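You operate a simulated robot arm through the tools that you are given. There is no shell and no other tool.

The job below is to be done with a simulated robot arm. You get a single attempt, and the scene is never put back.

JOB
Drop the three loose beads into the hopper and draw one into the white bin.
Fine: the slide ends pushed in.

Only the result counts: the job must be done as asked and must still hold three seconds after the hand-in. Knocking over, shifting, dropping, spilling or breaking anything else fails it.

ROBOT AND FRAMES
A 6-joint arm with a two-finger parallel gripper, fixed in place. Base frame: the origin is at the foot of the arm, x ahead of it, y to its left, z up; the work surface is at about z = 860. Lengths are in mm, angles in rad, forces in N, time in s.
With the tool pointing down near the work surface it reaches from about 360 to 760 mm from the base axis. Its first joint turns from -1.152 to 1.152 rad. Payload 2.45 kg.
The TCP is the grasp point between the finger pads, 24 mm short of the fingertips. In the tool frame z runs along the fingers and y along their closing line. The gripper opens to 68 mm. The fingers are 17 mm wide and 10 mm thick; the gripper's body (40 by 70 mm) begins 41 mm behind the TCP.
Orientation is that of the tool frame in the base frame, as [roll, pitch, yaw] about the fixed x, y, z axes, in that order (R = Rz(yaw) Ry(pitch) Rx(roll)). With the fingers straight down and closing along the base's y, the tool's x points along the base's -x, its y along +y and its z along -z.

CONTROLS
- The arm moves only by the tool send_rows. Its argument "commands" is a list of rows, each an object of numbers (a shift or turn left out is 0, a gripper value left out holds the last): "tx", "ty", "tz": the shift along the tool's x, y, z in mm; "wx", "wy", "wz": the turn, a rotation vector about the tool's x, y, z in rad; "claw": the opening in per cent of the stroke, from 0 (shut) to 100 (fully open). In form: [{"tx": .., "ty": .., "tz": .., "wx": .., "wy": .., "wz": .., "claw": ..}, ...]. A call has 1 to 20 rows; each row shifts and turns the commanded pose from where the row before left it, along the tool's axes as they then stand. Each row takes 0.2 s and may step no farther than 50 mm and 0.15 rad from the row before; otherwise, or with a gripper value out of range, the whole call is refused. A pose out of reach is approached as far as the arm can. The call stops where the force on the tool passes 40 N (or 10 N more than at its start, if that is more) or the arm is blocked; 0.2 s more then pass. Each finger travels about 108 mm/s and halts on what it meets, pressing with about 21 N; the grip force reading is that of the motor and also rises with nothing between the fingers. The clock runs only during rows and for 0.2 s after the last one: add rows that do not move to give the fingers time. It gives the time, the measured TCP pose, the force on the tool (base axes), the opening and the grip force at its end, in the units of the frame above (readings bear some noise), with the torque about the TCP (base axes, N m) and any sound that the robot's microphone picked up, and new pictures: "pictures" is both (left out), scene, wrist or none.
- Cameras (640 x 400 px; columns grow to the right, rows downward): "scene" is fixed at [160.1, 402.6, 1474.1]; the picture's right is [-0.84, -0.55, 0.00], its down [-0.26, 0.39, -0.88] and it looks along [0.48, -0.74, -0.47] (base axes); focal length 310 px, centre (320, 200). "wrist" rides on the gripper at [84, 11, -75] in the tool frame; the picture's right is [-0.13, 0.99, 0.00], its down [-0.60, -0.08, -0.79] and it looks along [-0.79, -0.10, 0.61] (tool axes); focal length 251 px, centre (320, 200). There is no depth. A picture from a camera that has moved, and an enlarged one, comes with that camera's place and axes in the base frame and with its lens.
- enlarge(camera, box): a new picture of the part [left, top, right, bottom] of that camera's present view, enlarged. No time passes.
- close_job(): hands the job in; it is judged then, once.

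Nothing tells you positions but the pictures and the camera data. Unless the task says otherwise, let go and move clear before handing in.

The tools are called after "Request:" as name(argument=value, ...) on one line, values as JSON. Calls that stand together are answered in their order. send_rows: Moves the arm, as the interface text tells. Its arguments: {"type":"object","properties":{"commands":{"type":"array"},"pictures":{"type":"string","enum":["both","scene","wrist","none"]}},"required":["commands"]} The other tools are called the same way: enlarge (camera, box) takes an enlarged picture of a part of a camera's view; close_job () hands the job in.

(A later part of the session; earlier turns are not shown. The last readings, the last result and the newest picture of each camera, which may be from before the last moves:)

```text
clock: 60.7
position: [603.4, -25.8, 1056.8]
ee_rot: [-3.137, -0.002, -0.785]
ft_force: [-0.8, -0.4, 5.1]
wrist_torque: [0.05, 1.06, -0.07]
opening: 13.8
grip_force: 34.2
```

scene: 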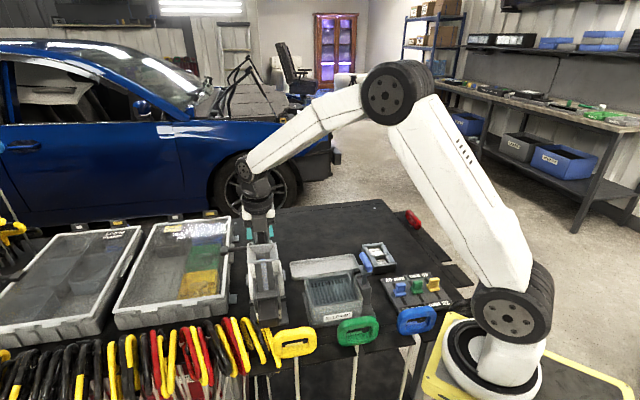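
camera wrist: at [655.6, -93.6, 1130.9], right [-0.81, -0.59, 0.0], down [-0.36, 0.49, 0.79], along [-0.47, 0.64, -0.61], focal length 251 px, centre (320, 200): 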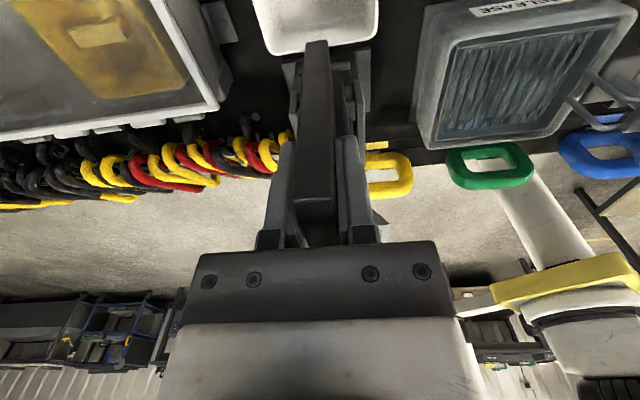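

Forces are now nearly zero with a firm grip. I'll do a gentle test pull of 4 mm away from the column.

Request:
send_rows(commands=[{"tx": 2}, {"tx": 2}, {}], pictures="wrist")

Request:
enlarge(camera="wrist", box=[220, 40, 420, 200])

Request:
enlarge(camera="scene", box=[220, 205, 320, 330])

```text
clock: 61.5
position: [607.7, -28.9, 1056.6]
ee_rot: [-3.139, 0.0, -0.785]
ft_force: [0.0, 3.1, 1.1]
wrist_torque: [-0.22, 0.92, 0.04]
opening: 13.9
grip_force: 33.6
camera wrist: at [660.5, -95.6, 1130.8], right [-0.79, -0.61, 0.0], down [-0.37, 0.48, 0.79], along [-0.48, 0.63, -0.61], focal length 251 px, centre (320, 200)
```

wrist: 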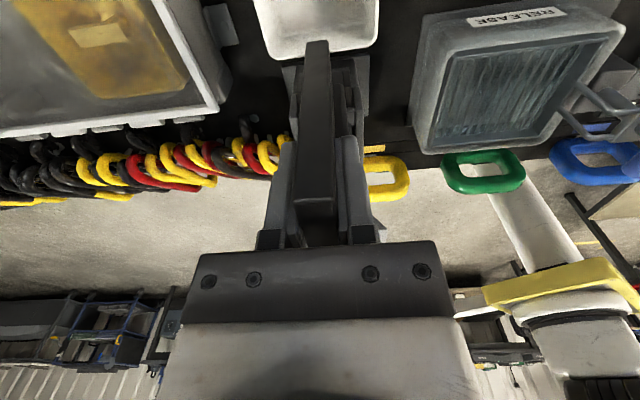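

```text
2.50 times, centred on (320, 120) of wrist
camera zoom: at [660.5, -95.6, 1130.8], right [-0.79, -0.61, 0.0], down [-0.37, 0.48, 0.79], along [-0.48, 0.63, -0.61], focal length 629 px, centre (320, 400)
```

zoom: 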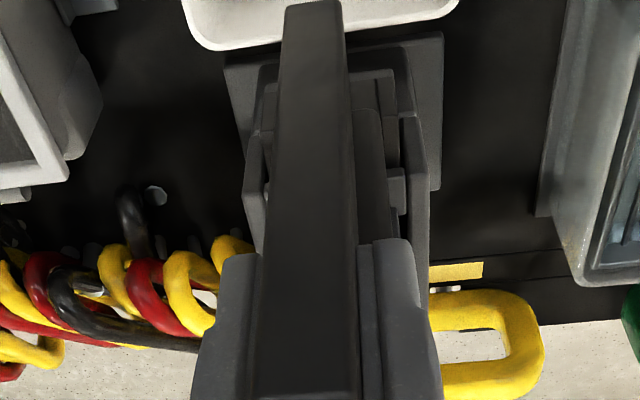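

```text
3.20 times, centred on (270, 268) of scene
camera zoom: at [160.1, 402.7, 1474.1], right [-0.84, -0.55, 0.0], down [-0.26, 0.39, -0.88], along [0.48, -0.74, -0.47], focal length 993 px, centre (480, -16)
```

zoom: 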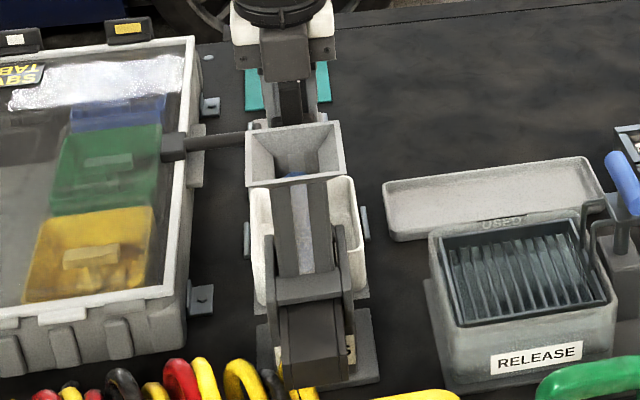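

The fin moved about 4 mm freely with almost no force while the base stayed put, so it is the slide handle. I'll keep pulling out slowly while watching force and sound.

Request:
send_rows(commands=[{"tx": 4}, {"tx": 4}, {"tx": 4}, {"tx": 4}, {}], pictures="both")

Request:
enlarge(camera="wrist", box=[220, 0, 420, 160])

Request:
enlarge(camera="scene", box=[220, 205, 320, 330])

```text
clock: 62.7
position: [619.1, -38.9, 1056.3]
ee_rot: [-3.137, -0.002, -0.784]
ft_force: [-5.2, -6.2, 7.2]
wrist_torque: [-0.47, 0.54, 0.0]
opening: 13.8
grip_force: 33.5
camera wrist: at [670.9, -106.0, 1130.9], right [-0.79, -0.61, 0.0], down [-0.37, 0.48, 0.79], along [-0.48, 0.63, -0.61], focal length 251 px, centre (320, 200)
```

scene: 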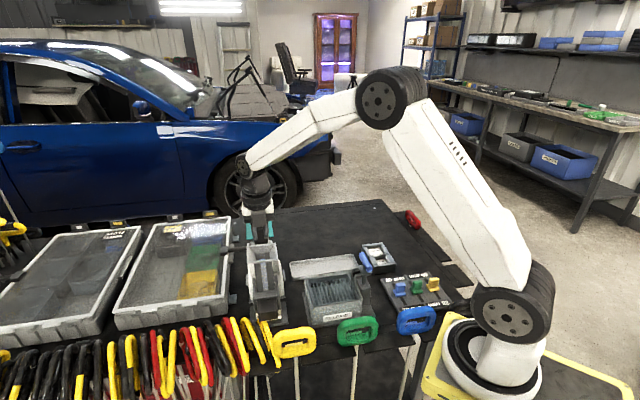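
wrist: 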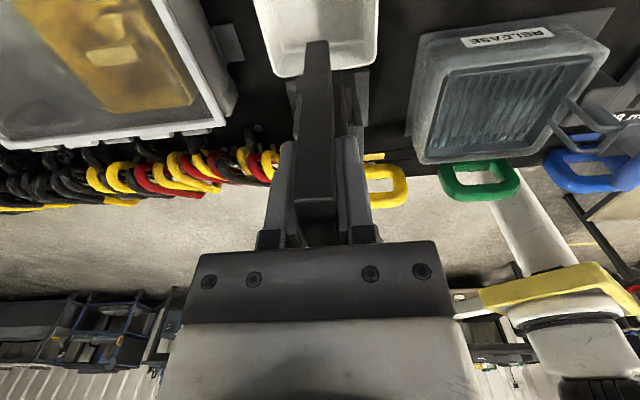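

```text
2.50 times, centred on (320, 80) of wrist
camera zoom: at [670.9, -106.0, 1130.9], right [-0.79, -0.61, 0.0], down [-0.37, 0.48, 0.79], along [-0.48, 0.63, -0.61], focal length 629 px, centre (320, 500)
```

zoom: 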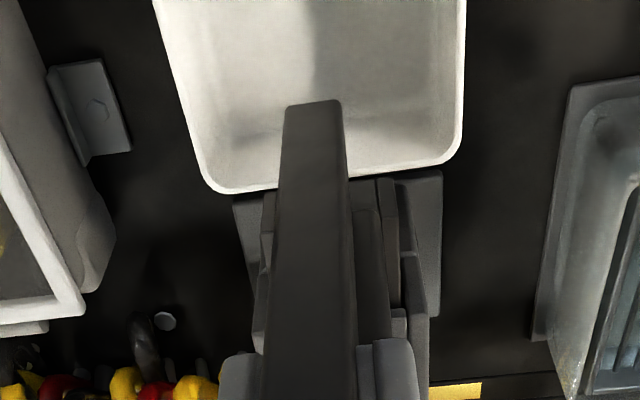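

```text
3.20 times, centred on (270, 268) of scene
camera zoom: at [159.8, 402.5, 1474.2], right [-0.84, -0.55, 0.0], down [-0.26, 0.39, -0.88], along [0.48, -0.74, -0.47], focal length 993 px, centre (480, -16)
```

zoom: 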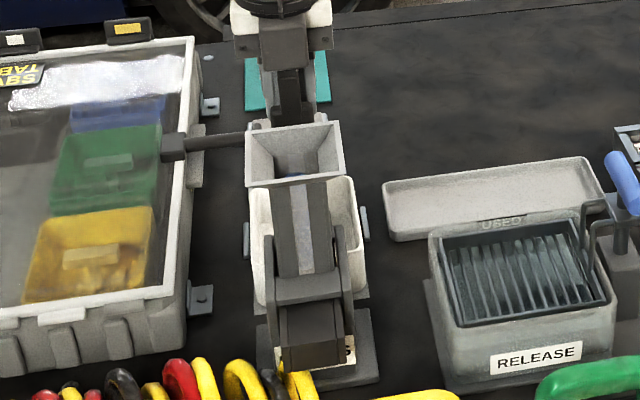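

The slide is out about 20 mm; the tail at the back moves with it. I'll continue pulling.

Request:
send_rows(commands=[{"tx": 4}, {"tx": 4}, {"tx": 4}, {"tx": 4}, {}], pictures="both")

Request:
enlarge(camera="wrist", box=[220, 0, 420, 160])

Request:
enlarge(camera="scene", box=[220, 205, 320, 330])

```text
clock: 63.9
position: [629.5, -49.7, 1056.0]
ee_rot: [-3.139, -0.001, -0.784]
ft_force: [-0.5, -2.0, -6.3]
wrist_torque: [-0.87, 0.21, 0.07]
opening: 13.6
grip_force: 33.6
camera wrist: at [682.0, -117.1, 1130.8], right [-0.79, -0.61, 0.0], down [-0.37, 0.48, 0.79], along [-0.48, 0.63, -0.61], focal length 251 px, centre (320, 200)
```

scene: 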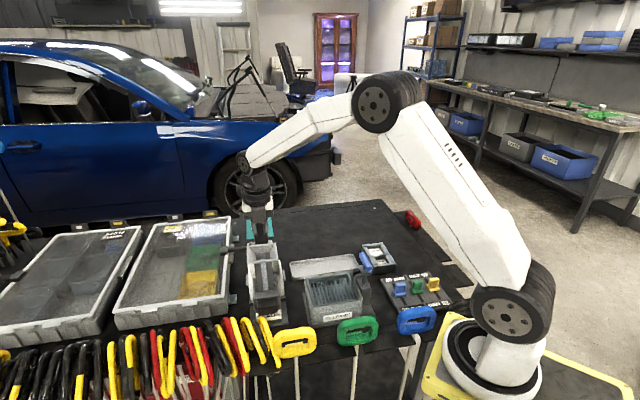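
wrist: 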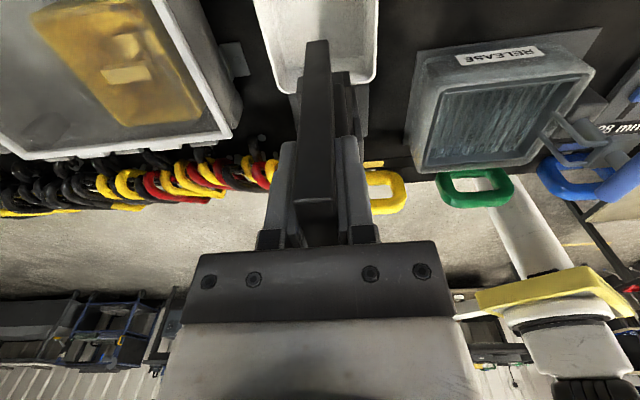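

```text
2.50 times, centred on (320, 80) of wrist
camera zoom: at [682.0, -117.1, 1130.8], right [-0.79, -0.61, 0.0], down [-0.37, 0.48, 0.79], along [-0.48, 0.63, -0.61], focal length 629 px, centre (320, 500)
```

zoom: 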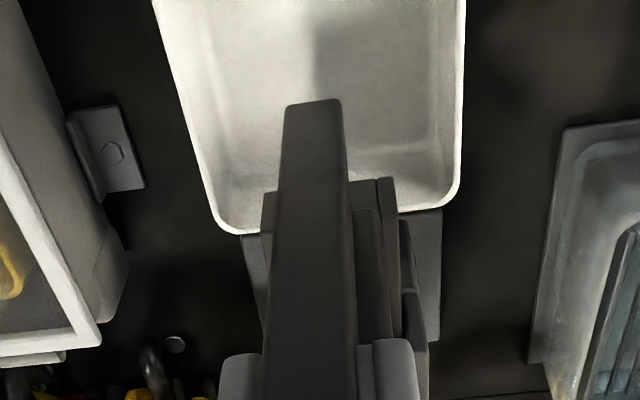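

```text
3.20 times, centred on (270, 268) of scene
camera zoom: at [160.2, 402.6, 1474.1], right [-0.84, -0.55, 0.0], down [-0.26, 0.39, -0.88], along [0.48, -0.74, -0.47], focal length 993 px, centre (480, -16)
```

zoom: 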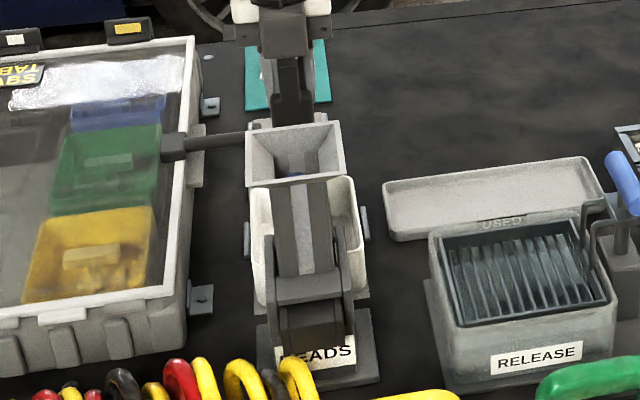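

About 36 mm out with low forces, and the BEADS label at the back is now uncovered. I'll continue pulling until the bead drops or the slide stops.

Request:
send_rows(commands=[{"tx": 4}, {"tx": 4}, {"tx": 4}, {}], pictures="both")

Request:
enlarge(camera="wrist", box=[220, 0, 420, 160])

Request:
enlarge(camera="scene", box=[220, 205, 320, 330])

```text
clock: 64.9
position: [639.4, -59.7, 1056.1]
ee_rot: [-3.138, 0.0, -0.785]
ft_force: [-3.8, -2.9, -0.9]
wrist_torque: [-0.06, 1.03, 0.05]
opening: 13.4
grip_force: 33.8
camera wrist: at [690.9, -126.0, 1130.8], right [-0.79, -0.61, 0.0], down [-0.37, 0.48, 0.79], along [-0.48, 0.63, -0.61], focal length 251 px, centre (320, 200)
```

scene: 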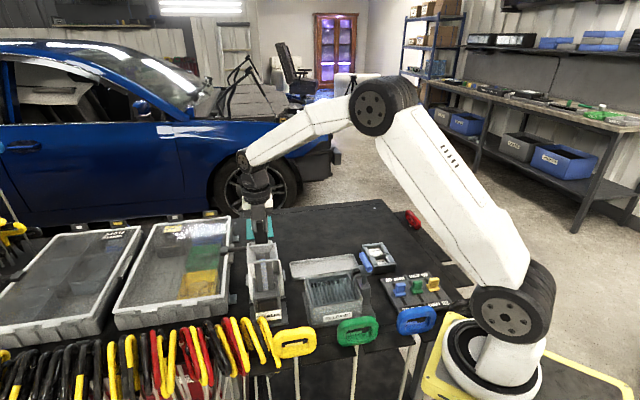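
wrist: 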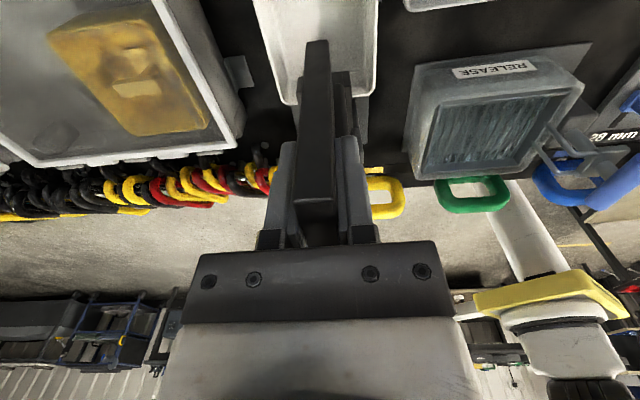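

```text
2.50 times, centred on (320, 80) of wrist
camera zoom: at [690.9, -126.0, 1130.8], right [-0.79, -0.61, 0.0], down [-0.37, 0.48, 0.79], along [-0.48, 0.63, -0.61], focal length 629 px, centre (320, 500)
```

zoom: 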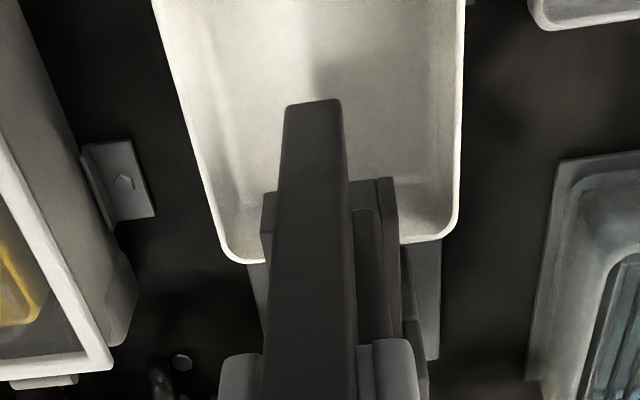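

```text
3.20 times, centred on (270, 268) of scene
camera zoom: at [160.1, 402.5, 1474.2], right [-0.84, -0.55, 0.0], down [-0.26, 0.39, -0.88], along [0.48, -0.74, -0.47], focal length 993 px, centre (480, -16)
```

zoom: 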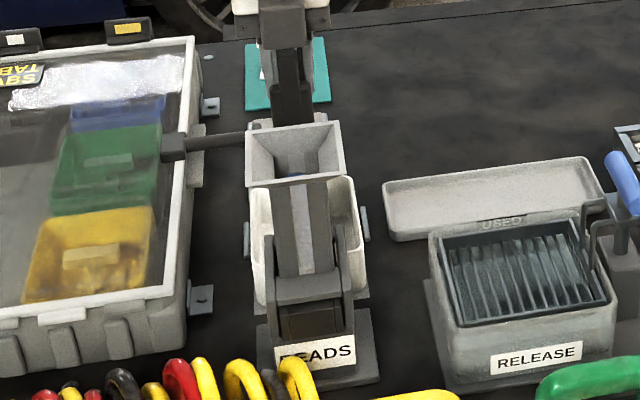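

About 49 mm out, still free and no bead visible yet. I'll continue.

Request:
send_rows(commands=[{"tx": 4}, {"tx": 4}, {"tx": 4}, {}], pictures="both")

Request:
enlarge(camera="wrist", box=[220, 0, 420, 160])

Request:
enlarge(camera="scene", box=[220, 205, 320, 330])

```text
clock: 65.9
position: [647.5, -67.2, 1056.4]
ee_rot: [-3.139, -0.001, -0.784]
ft_force: [6.2, 7.5, -11.3]
wrist_torque: [-0.25, 0.98, -0.02]
opening: 13.6
grip_force: 33.3
camera wrist: at [699.3, -134.5, 1130.8], right [-0.79, -0.61, 0.0], down [-0.37, 0.48, 0.79], along [-0.48, 0.63, -0.61], focal length 251 px, centre (320, 200)
```

scene: 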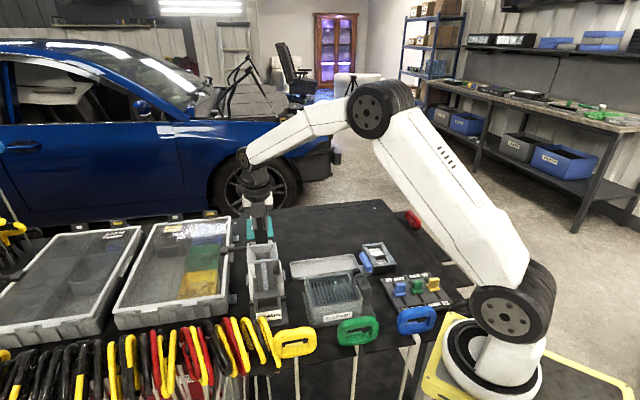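
wrist: 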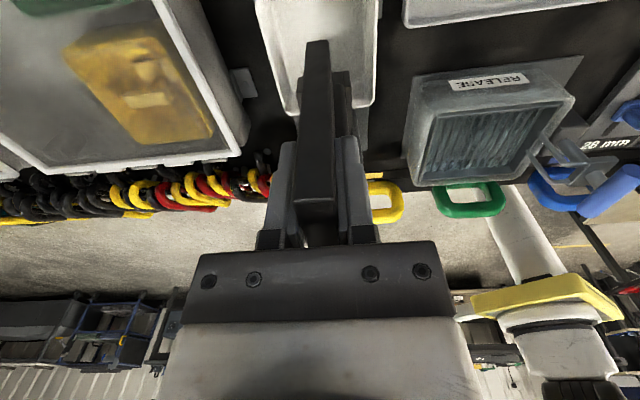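

```text
2.50 times, centred on (320, 80) of wrist
camera zoom: at [699.3, -134.5, 1130.8], right [-0.79, -0.61, 0.0], down [-0.37, 0.48, 0.79], along [-0.48, 0.63, -0.61], focal length 629 px, centre (320, 500)
```

zoom: 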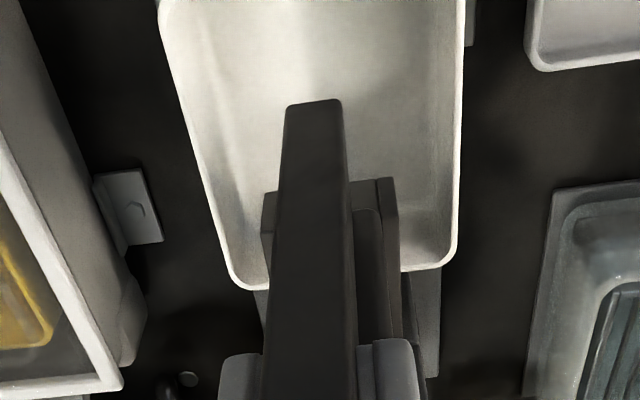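

```text
3.20 times, centred on (270, 268) of scene
camera zoom: at [160.6, 402.8, 1474.0], right [-0.84, -0.55, 0.0], down [-0.26, 0.39, -0.88], along [0.48, -0.74, -0.47], focal length 993 px, centre (480, -16)
```

zoom: 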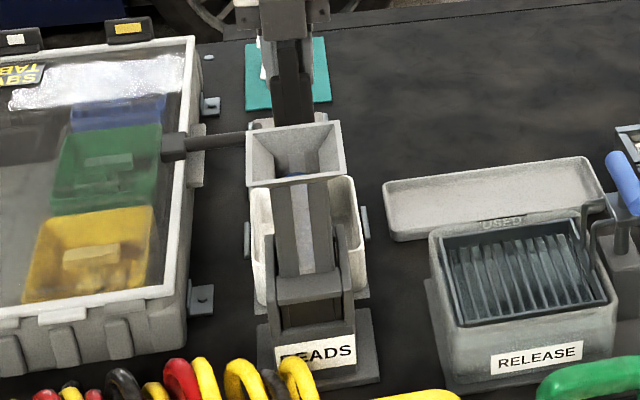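

About 61 mm out, still no end stop. I'll continue in small steps.

Request:
send_rows(commands=[{"tx": 3}, {"tx": 3}, {"tx": 3}, {}], pictures="both")

Request:
enlarge(camera="wrist", box=[220, 0, 420, 160])

Request:
enlarge(camera="scene", box=[220, 205, 320, 330])

```text
clock: 66.9
position: [652.4, -74.3, 1056.5]
ee_rot: [-3.139, -0.001, -0.787]
ft_force: [5.5, 6.2, -7.8]
wrist_torque: [-0.23, 0.85, -0.07]
opening: 13.8
grip_force: 33.1
camera wrist: at [706.4, -141.4, 1130.9], right [-0.79, -0.61, 0.0], down [-0.37, 0.48, 0.79], along [-0.48, 0.63, -0.61], focal length 251 px, centre (320, 200)
```

scene: 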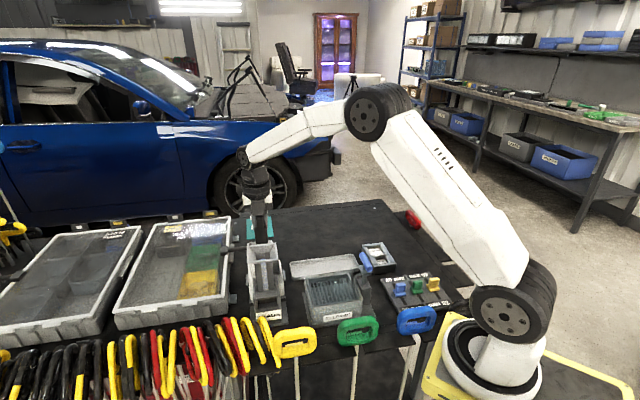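
wrist: 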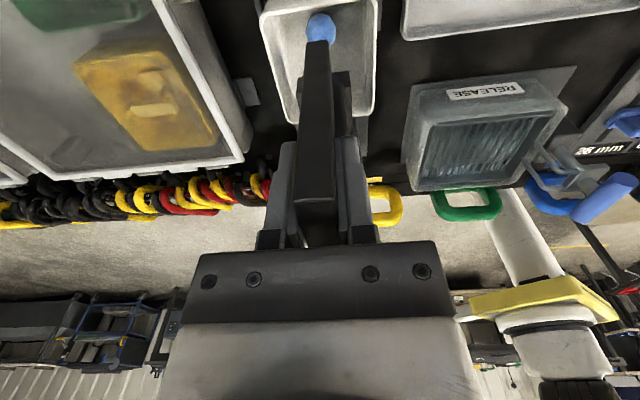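

```text
2.50 times, centred on (320, 80) of wrist
camera zoom: at [706.4, -141.4, 1130.9], right [-0.79, -0.61, 0.0], down [-0.37, 0.48, 0.79], along [-0.48, 0.63, -0.61], focal length 629 px, centre (320, 500)
```

zoom: 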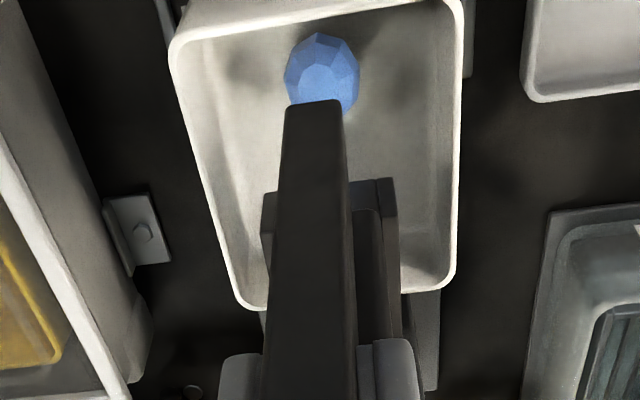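

```text
3.20 times, centred on (270, 268) of scene
camera zoom: at [160.5, 402.8, 1474.0], right [-0.84, -0.55, 0.0], down [-0.26, 0.39, -0.88], along [0.48, -0.74, -0.47], focal length 993 px, centre (480, -16)
```

zoom: 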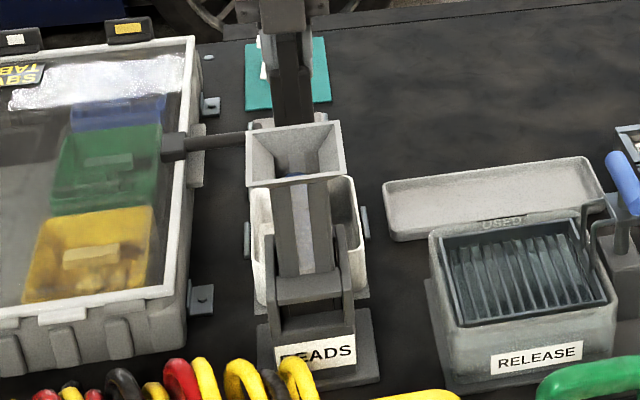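

One bead is now in the white bin. I'll push the slide back in along the same line.

Request:
send_rows(commands=[{"tx": -3}, {"tx": -4}, {"tx": -4}, {"tx": -4}, {"tx": -4}, {"tx": -4}, {"tx": -4}, {"tx": -4}, {"tx": -4}, {}], pictures="both")

Request:
enlarge(camera="wrist", box=[220, 0, 420, 160])

```text
clock: 69.1
position: [629.9, -51.7, 1056.1]
ee_rot: [-3.138, -0.001, -0.784]
ft_force: [-0.9, -0.1, -7.8]
wrist_torque: [-0.87, -0.01, -0.02]
opening: 13.8
grip_force: 34.2
camera wrist: at [682.3, -117.3, 1130.9], right [-0.79, -0.61, 0.0], down [-0.37, 0.48, 0.79], along [-0.48, 0.63, -0.61], focal length 251 px, centre (320, 200)
```

scene: 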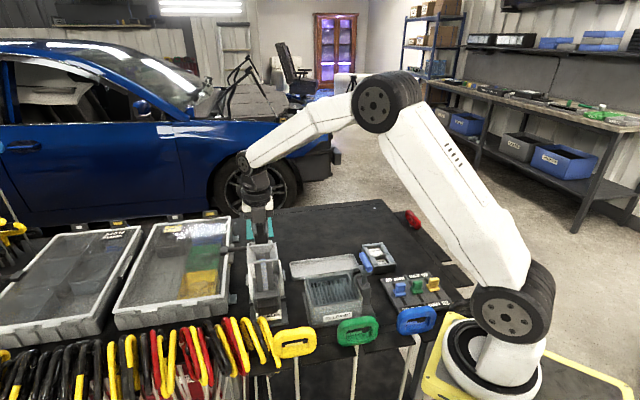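
wrist: 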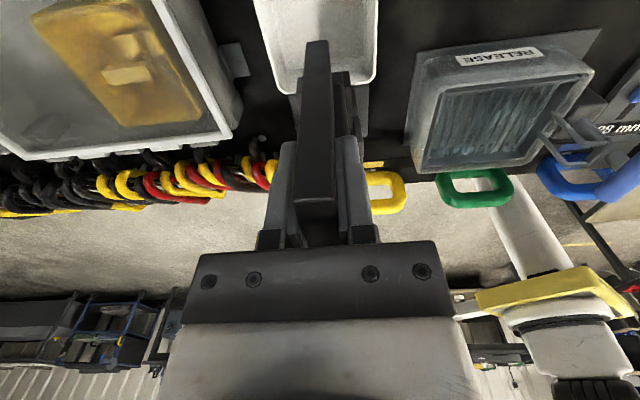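

```text
2.50 times, centred on (320, 80) of wrist
camera zoom: at [682.3, -117.3, 1130.9], right [-0.79, -0.61, 0.0], down [-0.37, 0.48, 0.79], along [-0.48, 0.63, -0.61], focal length 629 px, centre (320, 500)
```

zoom: 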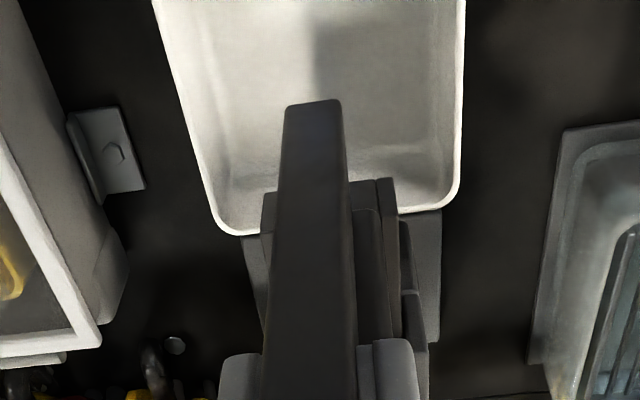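

The slide is halfway back with little force. I'll continue pushing it in.

Request:
send_rows(commands=[{"tx": -4}, {"tx": -4}, {"tx": -4}, {"tx": -4}, {"tx": -4}, {"tx": -4}, {"tx": -4}, {"tx": -4}, {}], pictures="both")

Request:
enlarge(camera="wrist", box=[220, 0, 420, 160])

Request:
enlarge(camera="scene", box=[220, 205, 320, 330])

```text
clock: 71.1
position: [605.9, -26.5, 1056.1]
ee_rot: [3.141, 0.002, -0.786]
ft_force: [-19.4, -16.7, -1.3]
wrist_torque: [-0.75, -0.49, -0.07]
opening: 13.9
grip_force: 33.6
camera wrist: at [658.7, -93.6, 1130.8], right [-0.79, -0.61, 0.0], down [-0.37, 0.48, 0.79], along [-0.48, 0.63, -0.61], focal length 251 px, centre (320, 200)
```

scene: 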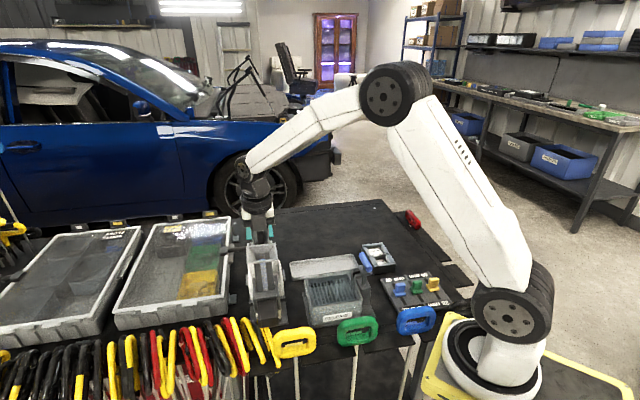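
wrist: 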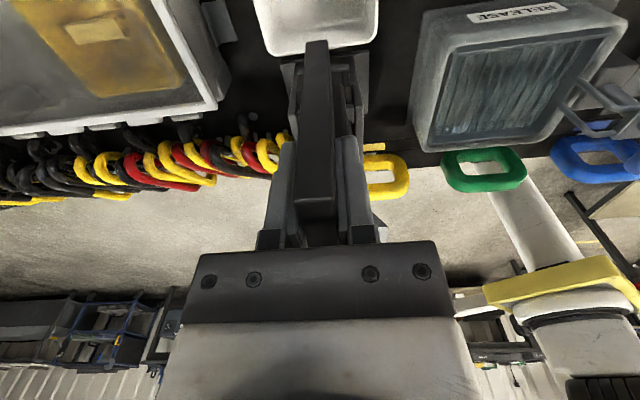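

```text
2.50 times, centred on (320, 80) of wrist
camera zoom: at [658.7, -93.6, 1130.8], right [-0.79, -0.61, 0.0], down [-0.37, 0.48, 0.79], along [-0.48, 0.63, -0.61], focal length 629 px, centre (320, 500)
```

zoom: 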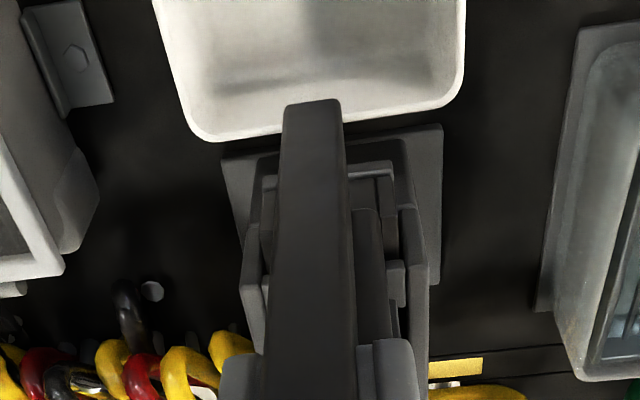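

```text
3.20 times, centred on (270, 268) of scene
camera zoom: at [159.5, 402.1, 1474.4], right [-0.84, -0.55, 0.0], down [-0.26, 0.39, -0.88], along [0.48, -0.74, -0.47], focal length 993 px, centre (480, -16)
```

zoom: 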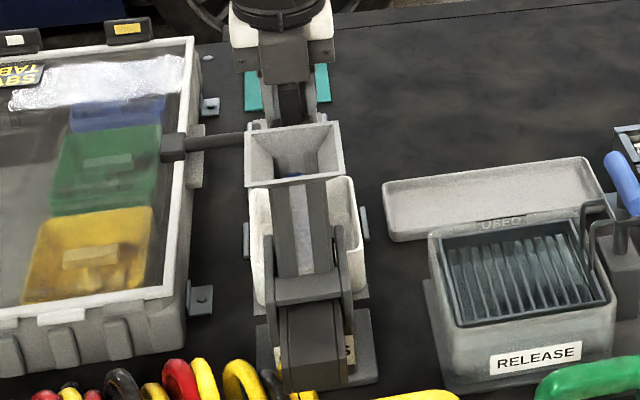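

The slide is almost fully in. I'll push the last few millimetres gently to seat it.

Request:
send_rows(commands=[{"tx": -1}, {"tx": -1}, {}], pictures="wrist")

Request:
enlarge(camera="wrist", box=[220, 0, 420, 160])

```text
clock: 71.9
position: [604.4, -25.9, 1057.1]
ee_rot: [-3.139, 0.001, -0.786]
ft_force: [-17.1, -17.3, 6.8]
wrist_torque: [0.01, 0.77, -0.01]
opening: 14.0
grip_force: 33.8
camera wrist: at [657.5, -92.4, 1130.8], right [-0.79, -0.61, 0.0], down [-0.37, 0.48, 0.79], along [-0.48, 0.63, -0.61], focal length 251 px, centre (320, 200)
```

wrist: 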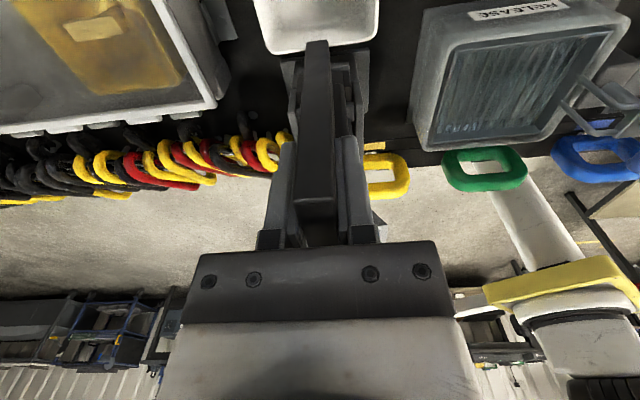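

```text
2.50 times, centred on (320, 80) of wrist
camera zoom: at [657.5, -92.4, 1130.8], right [-0.79, -0.61, 0.0], down [-0.37, 0.48, 0.79], along [-0.48, 0.63, -0.61], focal length 629 px, centre (320, 500)
```

zoom: 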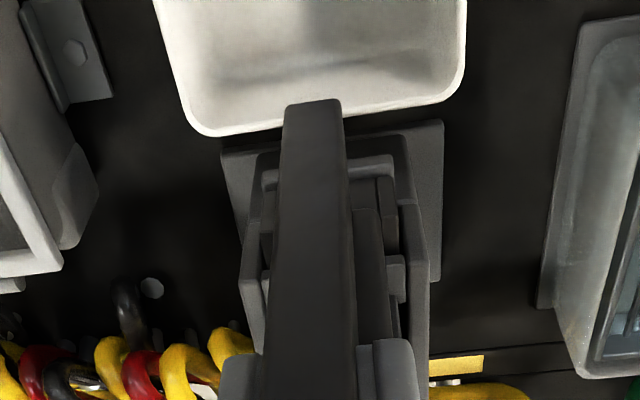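

The slide is back where it started, with only a sideways load left. I'll relieve the side load and nudge in until it touches the stop.

Request:
send_rows(commands=[{"ty": 0.8}, {}, {"tx": -1}, {}], pictures="none")

```text
clock: 72.9
position: [604.8, -24.8, 1055.8]
ee_rot: [-3.138, -0.002, -0.786]
ft_force: [0.1, -12.8, -6.6]
wrist_torque: [-0.05, 1.07, -0.1]
opening: 13.7
grip_force: 33.8
```

A 9 N push-back along the slide shows it's against its stop, so it is fully in. I'll open the fingers and rise straight up.

Request:
send_rows(commands=[{"claw": 62}, {"claw": 62}, {}, {"tz": -20}, {"tz": -35}, {"tz": -40}, {"tz": -40}, {}], pictures="both")

Request:
enlarge(camera="wrist", box=[220, 0, 420, 140])

Request:
enlarge(camera="scene", box=[220, 205, 320, 330])

```text
clock: 74.7
position: [603.0, -23.5, 1192.6]
ee_rot: [-3.139, -0.002, -0.785]
ft_force: [0.6, -0.2, 0.2]
wrist_torque: [-0.02, -0.01, 0.01]
opening: 42.1
grip_force: 0.0
camera wrist: at [654.8, -90.4, 1266.4], right [-0.79, -0.61, 0.0], down [-0.37, 0.48, 0.79], along [-0.48, 0.63, -0.61], focal length 251 px, centre (320, 200)
```

scene: 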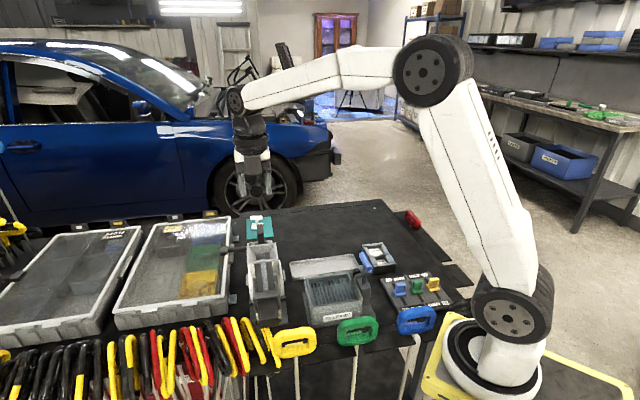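
wrist: 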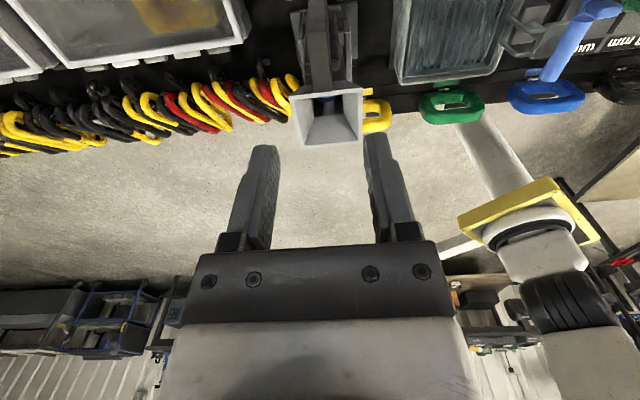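

```text
2.86 times, centred on (320, 70) of wrist
camera zoom: at [654.8, -90.4, 1266.4], right [-0.79, -0.61, 0.0], down [-0.37, 0.48, 0.79], along [-0.48, 0.63, -0.61], focal length 718 px, centre (320, 571)
```

zoom: 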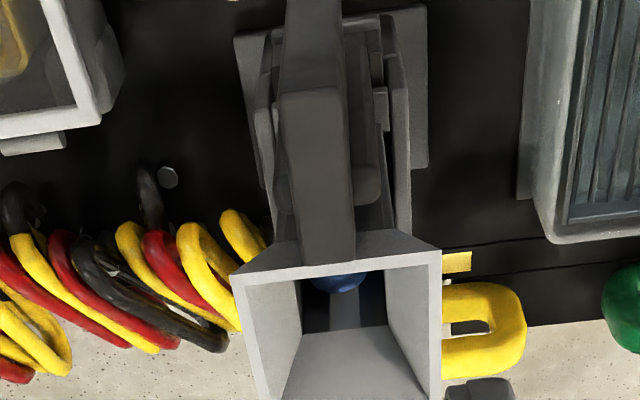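

```text
3.20 times, centred on (270, 268) of scene
camera zoom: at [160.1, 402.6, 1474.1], right [-0.84, -0.55, 0.0], down [-0.26, 0.39, -0.88], along [0.48, -0.74, -0.47], focal length 993 px, centre (480, -16)
```

zoom: 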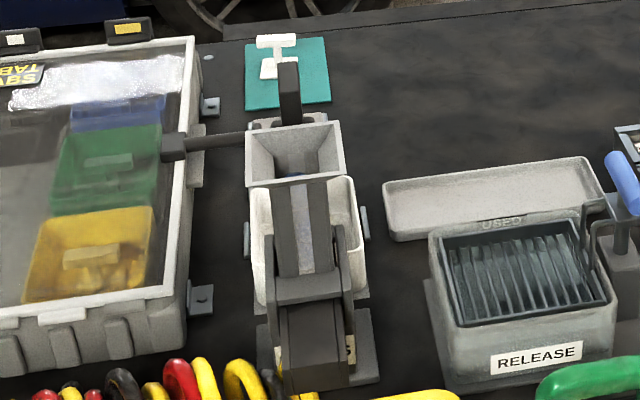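

The handle is released and the slide is in. I'll check the column window, the bin and the surroundings carefully.

Request:
enlarge(camera="scene", box=[240, 235, 290, 330])

Request:
enlarge(camera="scene", box=[250, 250, 280, 295])

```text
4.21 times, centred on (265, 282) of scene
camera zoom: at [160.1, 402.6, 1474.1], right [-0.84, -0.55, 0.0], down [-0.26, 0.39, -0.88], along [0.48, -0.74, -0.47], focal length 1307 px, centre (552, -147)
```

zoom: 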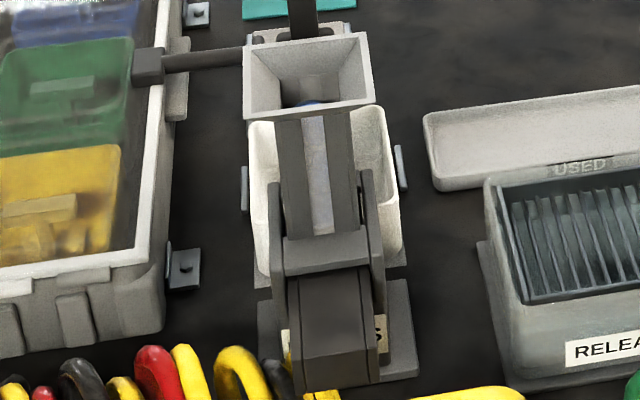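

```text
8.89 times, centred on (265, 272) of scene
camera zoom: at [160.1, 402.6, 1474.1], right [-0.84, -0.55, 0.0], down [-0.26, 0.39, -0.88], along [0.48, -0.74, -0.47], focal length 2759 px, centre (809, -444)
```

zoom: 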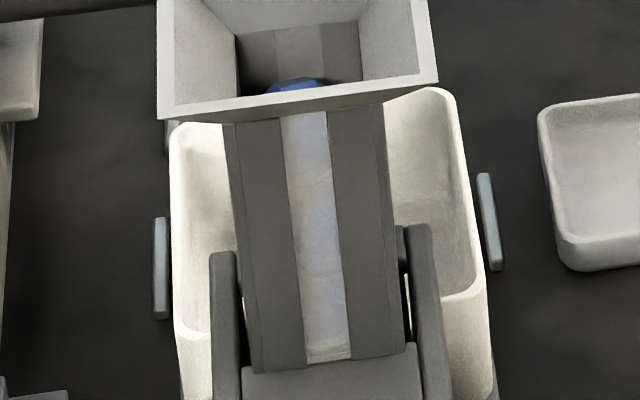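

The column still looks full to the neck, so I need to be sure whether the stack has dropped. I'll repeat the same overhead view of the funnel I used right after loading, for a direct comparison.

Request:
send_rows(commands=[{"wz": 0.15}, {"wz": 0.15}, {"wz": 0.15}, {"wz": 0.15}, {"wz": 0.15}, {"wz": 0.15}, {"wz": 0.15}, {"wz": 0.15}, {"wz": 0.15}, {"wz": 0.15}, {"wz": 0.071}, {"ty": 30.6, "tz": -8.5}, {"ty": 30.6, "tz": -8.5}, {}, {}], pictures="both")

Request:
enlarge(camera="wrist", box=[180, 0, 380, 125])

```text
clock: 77.9
position: [561.4, 17.6, 1209.9]
ee_rot: [3.141, 0.002, -2.357]
ft_force: [-0.3, -0.3, -0.3]
wrist_torque: [-0.01, 0.03, 0.01]
opening: 42.3
grip_force: 0.2
camera wrist: at [494.5, -34.0, 1283.8], right [-0.61, 0.79, 0.0], down [0.48, 0.37, 0.8], along [0.63, 0.48, -0.61], focal length 251 px, centre (320, 200)
```

scene: 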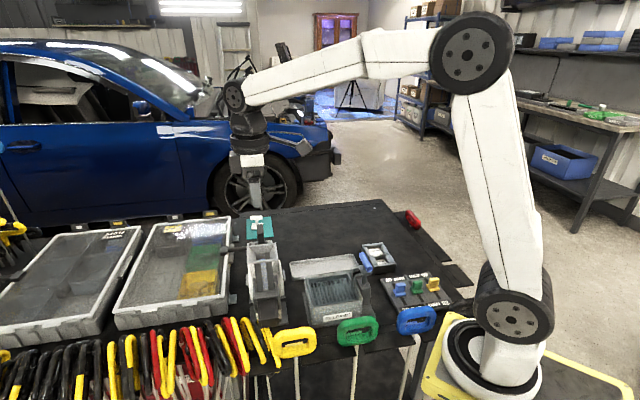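
wrist: 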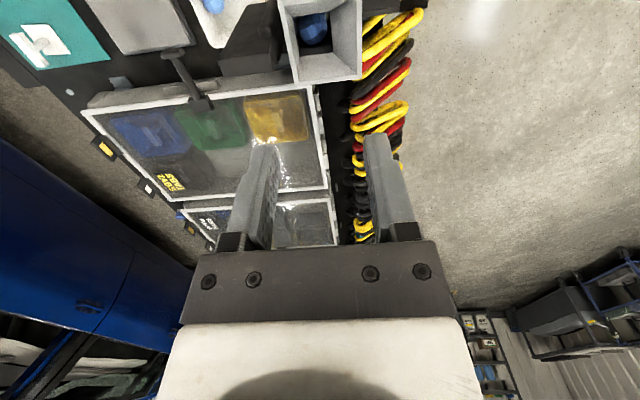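

```text
3.20 times, centred on (280, 62) of wrist
camera zoom: at [494.5, -34.0, 1283.8], right [-0.61, 0.79, 0.0], down [0.48, 0.37, 0.8], along [0.63, 0.48, -0.61], focal length 805 px, centre (448, 640)
```

zoom: 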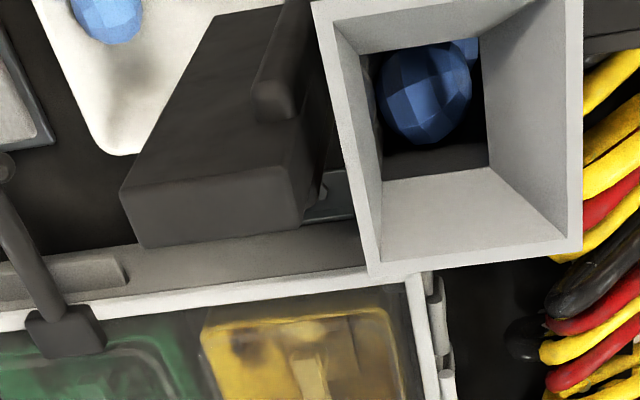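

The top bead hasn't come down, while one bead lies in the bin, so I need to know whether beads are missing or jammed lower in the column. I'll look at the column's window from behind at close range.

Request:
send_rows(commands=[{"wz": 0.15}, {"wz": 0.15}, {"wz": 0.15}, {"wz": 0.15}, {"wz": 0.15}, {"wz": 0.15}, {"wz": 0.15}, {"wz": 0.15}, {"wz": 0.15}, {"wz": 0.15}, {"wz": 0.071}, {"tx": 37.7}, {"tx": 37.7}, {"tx": 37.7}, {"tx": 37.7}, {"wy": -0.15}, {"wy": -0.15}, {"wy": -0.15}, {}], pictures="both")

```text
clock: 81.9
position: [454.1, 123.8, 1208.0]
ee_rot: [3.137, 0.451, 2.355]
ft_force: [-0.5, 0.7, 0.4]
wrist_torque: [0.02, -0.03, -0.04]
opening: 42.1
grip_force: 0.0
camera wrist: at [385.2, 207.9, 1238.6], right [0.78, 0.62, 0.06], down [0.08, -0.2, 0.98], along [0.62, -0.76, -0.2], focal length 251 px, centre (320, 200)
```

scene: 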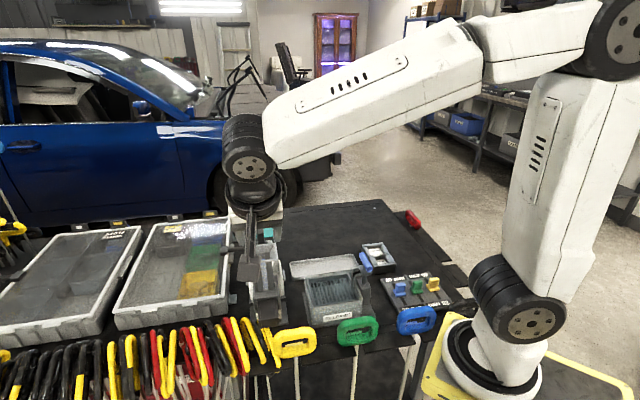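
wrist: 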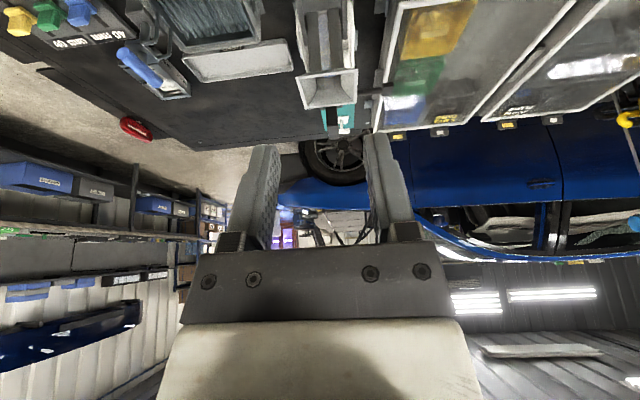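

The dispenser is ahead. I'll lower to see the window strip straight on.

Request:
send_rows(commands=[{"tx": 17.4, "tz": 36}, {"tx": 17.4, "tz": 36}, {"tx": 17.4, "tz": 36}, {}], pictures="wrist")

Request:
enlarge(camera="wrist", box=[240, 20, 400, 140])

Request:
enlarge(camera="wrist", box=[290, 70, 370, 150])

```text
clock: 82.9
position: [452.6, 124.4, 1086.2]
ee_rot: [3.138, 0.451, 2.355]
ft_force: [-0.1, 0.3, -0.7]
wrist_torque: [0.01, 0.0, -0.03]
opening: 42.3
grip_force: 0.1
camera wrist: at [383.5, 209.2, 1116.9], right [0.78, 0.62, 0.06], down [0.08, -0.2, 0.98], along [0.62, -0.76, -0.21], focal length 251 px, centre (320, 200)
```

wrist: 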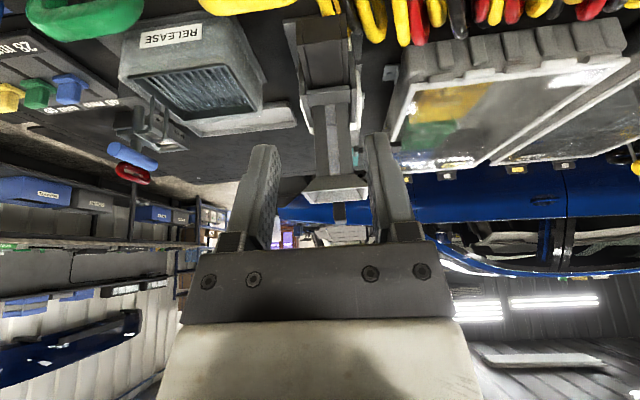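

```text
3.33 times, centred on (320, 80) of wrist
camera zoom: at [383.5, 209.2, 1116.9], right [0.78, 0.62, 0.06], down [0.08, -0.2, 0.98], along [0.62, -0.76, -0.21], focal length 838 px, centre (320, 600)
```

zoom: 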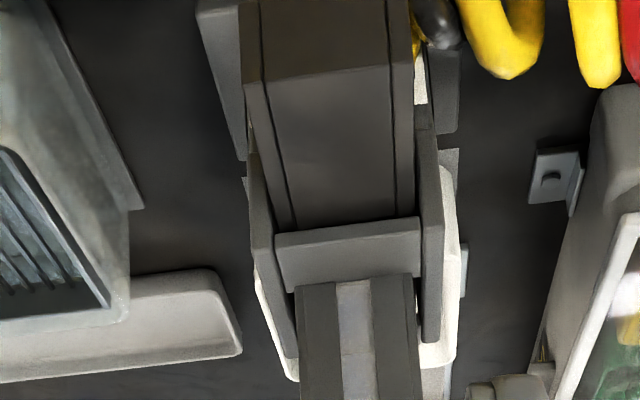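

```text
5.00 times, centred on (330, 110) of wrist
camera zoom: at [383.5, 209.2, 1116.9], right [0.78, 0.62, 0.06], down [0.08, -0.2, 0.98], along [0.62, -0.76, -0.21], focal length 1257 px, centre (270, 650)
```

zoom: 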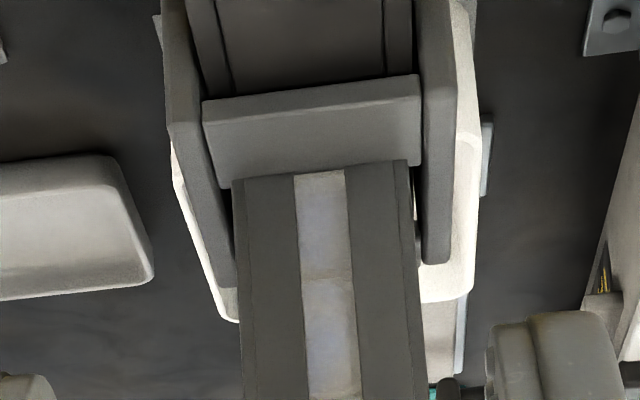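

The window strip shows bead-sized segments with boundaries near z 959, 984 and 1010. I'll enlarge the upper part of the strip too.

Request:
enlarge(camera="wrist", box=[300, 100, 370, 210])

Request:
enlarge(camera="wrist", box=[315, 100, 355, 150])

```text
3.64 times, centred on (335, 155) of wrist
camera zoom: at [383.5, 209.2, 1116.9], right [0.78, 0.62, 0.06], down [0.08, -0.2, 0.98], along [0.62, -0.76, -0.21], focal length 914 px, centre (266, 364)
```

zoom: 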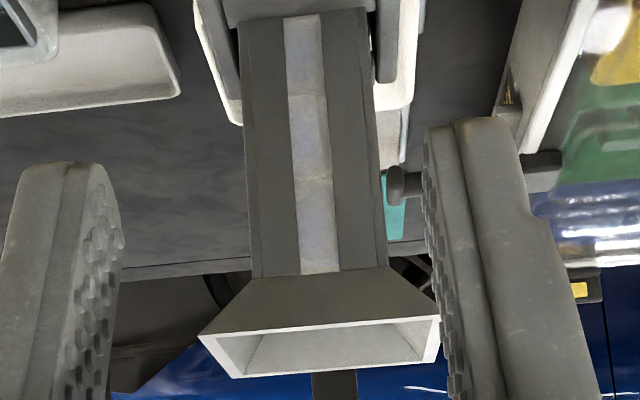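

```text
8.00 times, centred on (335, 125) of wrist
camera zoom: at [383.5, 209.2, 1116.9], right [0.78, 0.62, 0.06], down [0.08, -0.2, 0.98], along [0.62, -0.76, -0.21], focal length 2012 px, centre (200, 800)
```

zoom: 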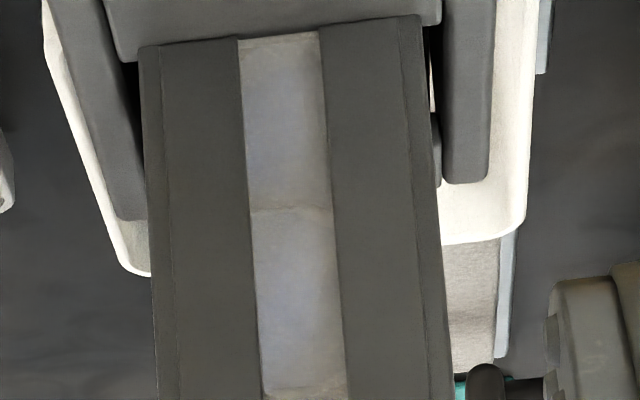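

The window shows three beads still in the column and one bead in the bin, so the slide had held one bead already. To be sure the slide is truly fully in, I'll go round to the front of the fin with the gripper closed and check.

Request:
send_rows(commands=[{"tx": -16.7, "tz": -34.5}, {"tx": -16.7, "tz": -34.5}, {"tx": -16.7, "tz": -34.5}, {"wy": 0.15}, {"wy": 0.15}, {"wy": 0.15}, {"tx": -36.3, "ty": 0.4}, {"tx": -36.3, "ty": 0.4}, {"tx": -36.3, "ty": 0.4}, {"tx": -36.3, "ty": 0.4}, {"tx": -36.3, "ty": 0.4}, {"tx": -36.3, "ty": 0.5}, {"tx": -36.3, "ty": 0.5, "claw": 0}, {"claw": 0}, {}], pictures="both")

Request:
enlarge(camera="wrist", box=[220, 0, 420, 160])

```text
clock: 86.1
position: [637.1, -52.4, 1203.6]
ee_rot: [3.137, -0.001, 2.357]
ft_force: [-0.5, 0.3, -0.6]
wrist_torque: [0.03, -0.01, 0.01]
opening: 0.2
grip_force: 21.2
camera wrist: at [586.2, 15.7, 1278.7], right [0.79, 0.61, 0.0], down [0.37, -0.48, 0.79], along [0.49, -0.63, -0.61], focal length 251 px, centre (320, 200)
```

scene: 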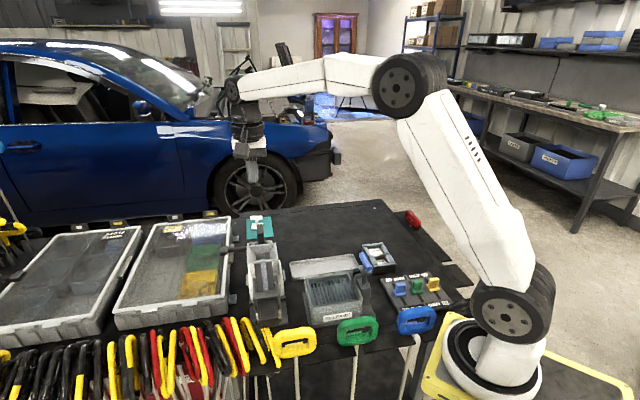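
wrist: 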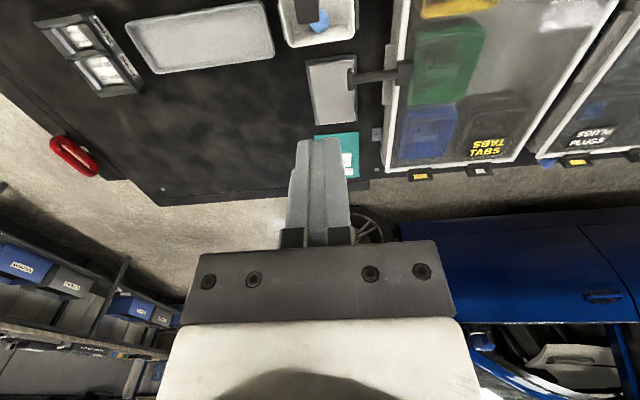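

```text
2.50 times, centred on (320, 80) of wrist
camera zoom: at [586.2, 15.7, 1278.7], right [0.79, 0.61, 0.0], down [0.37, -0.48, 0.79], along [0.49, -0.63, -0.61], focal length 629 px, centre (320, 500)
```

zoom: 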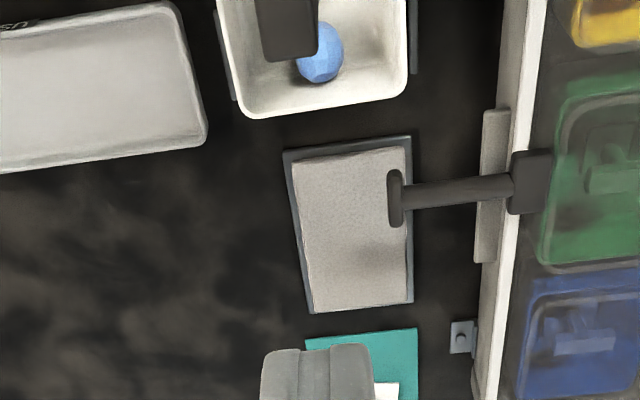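

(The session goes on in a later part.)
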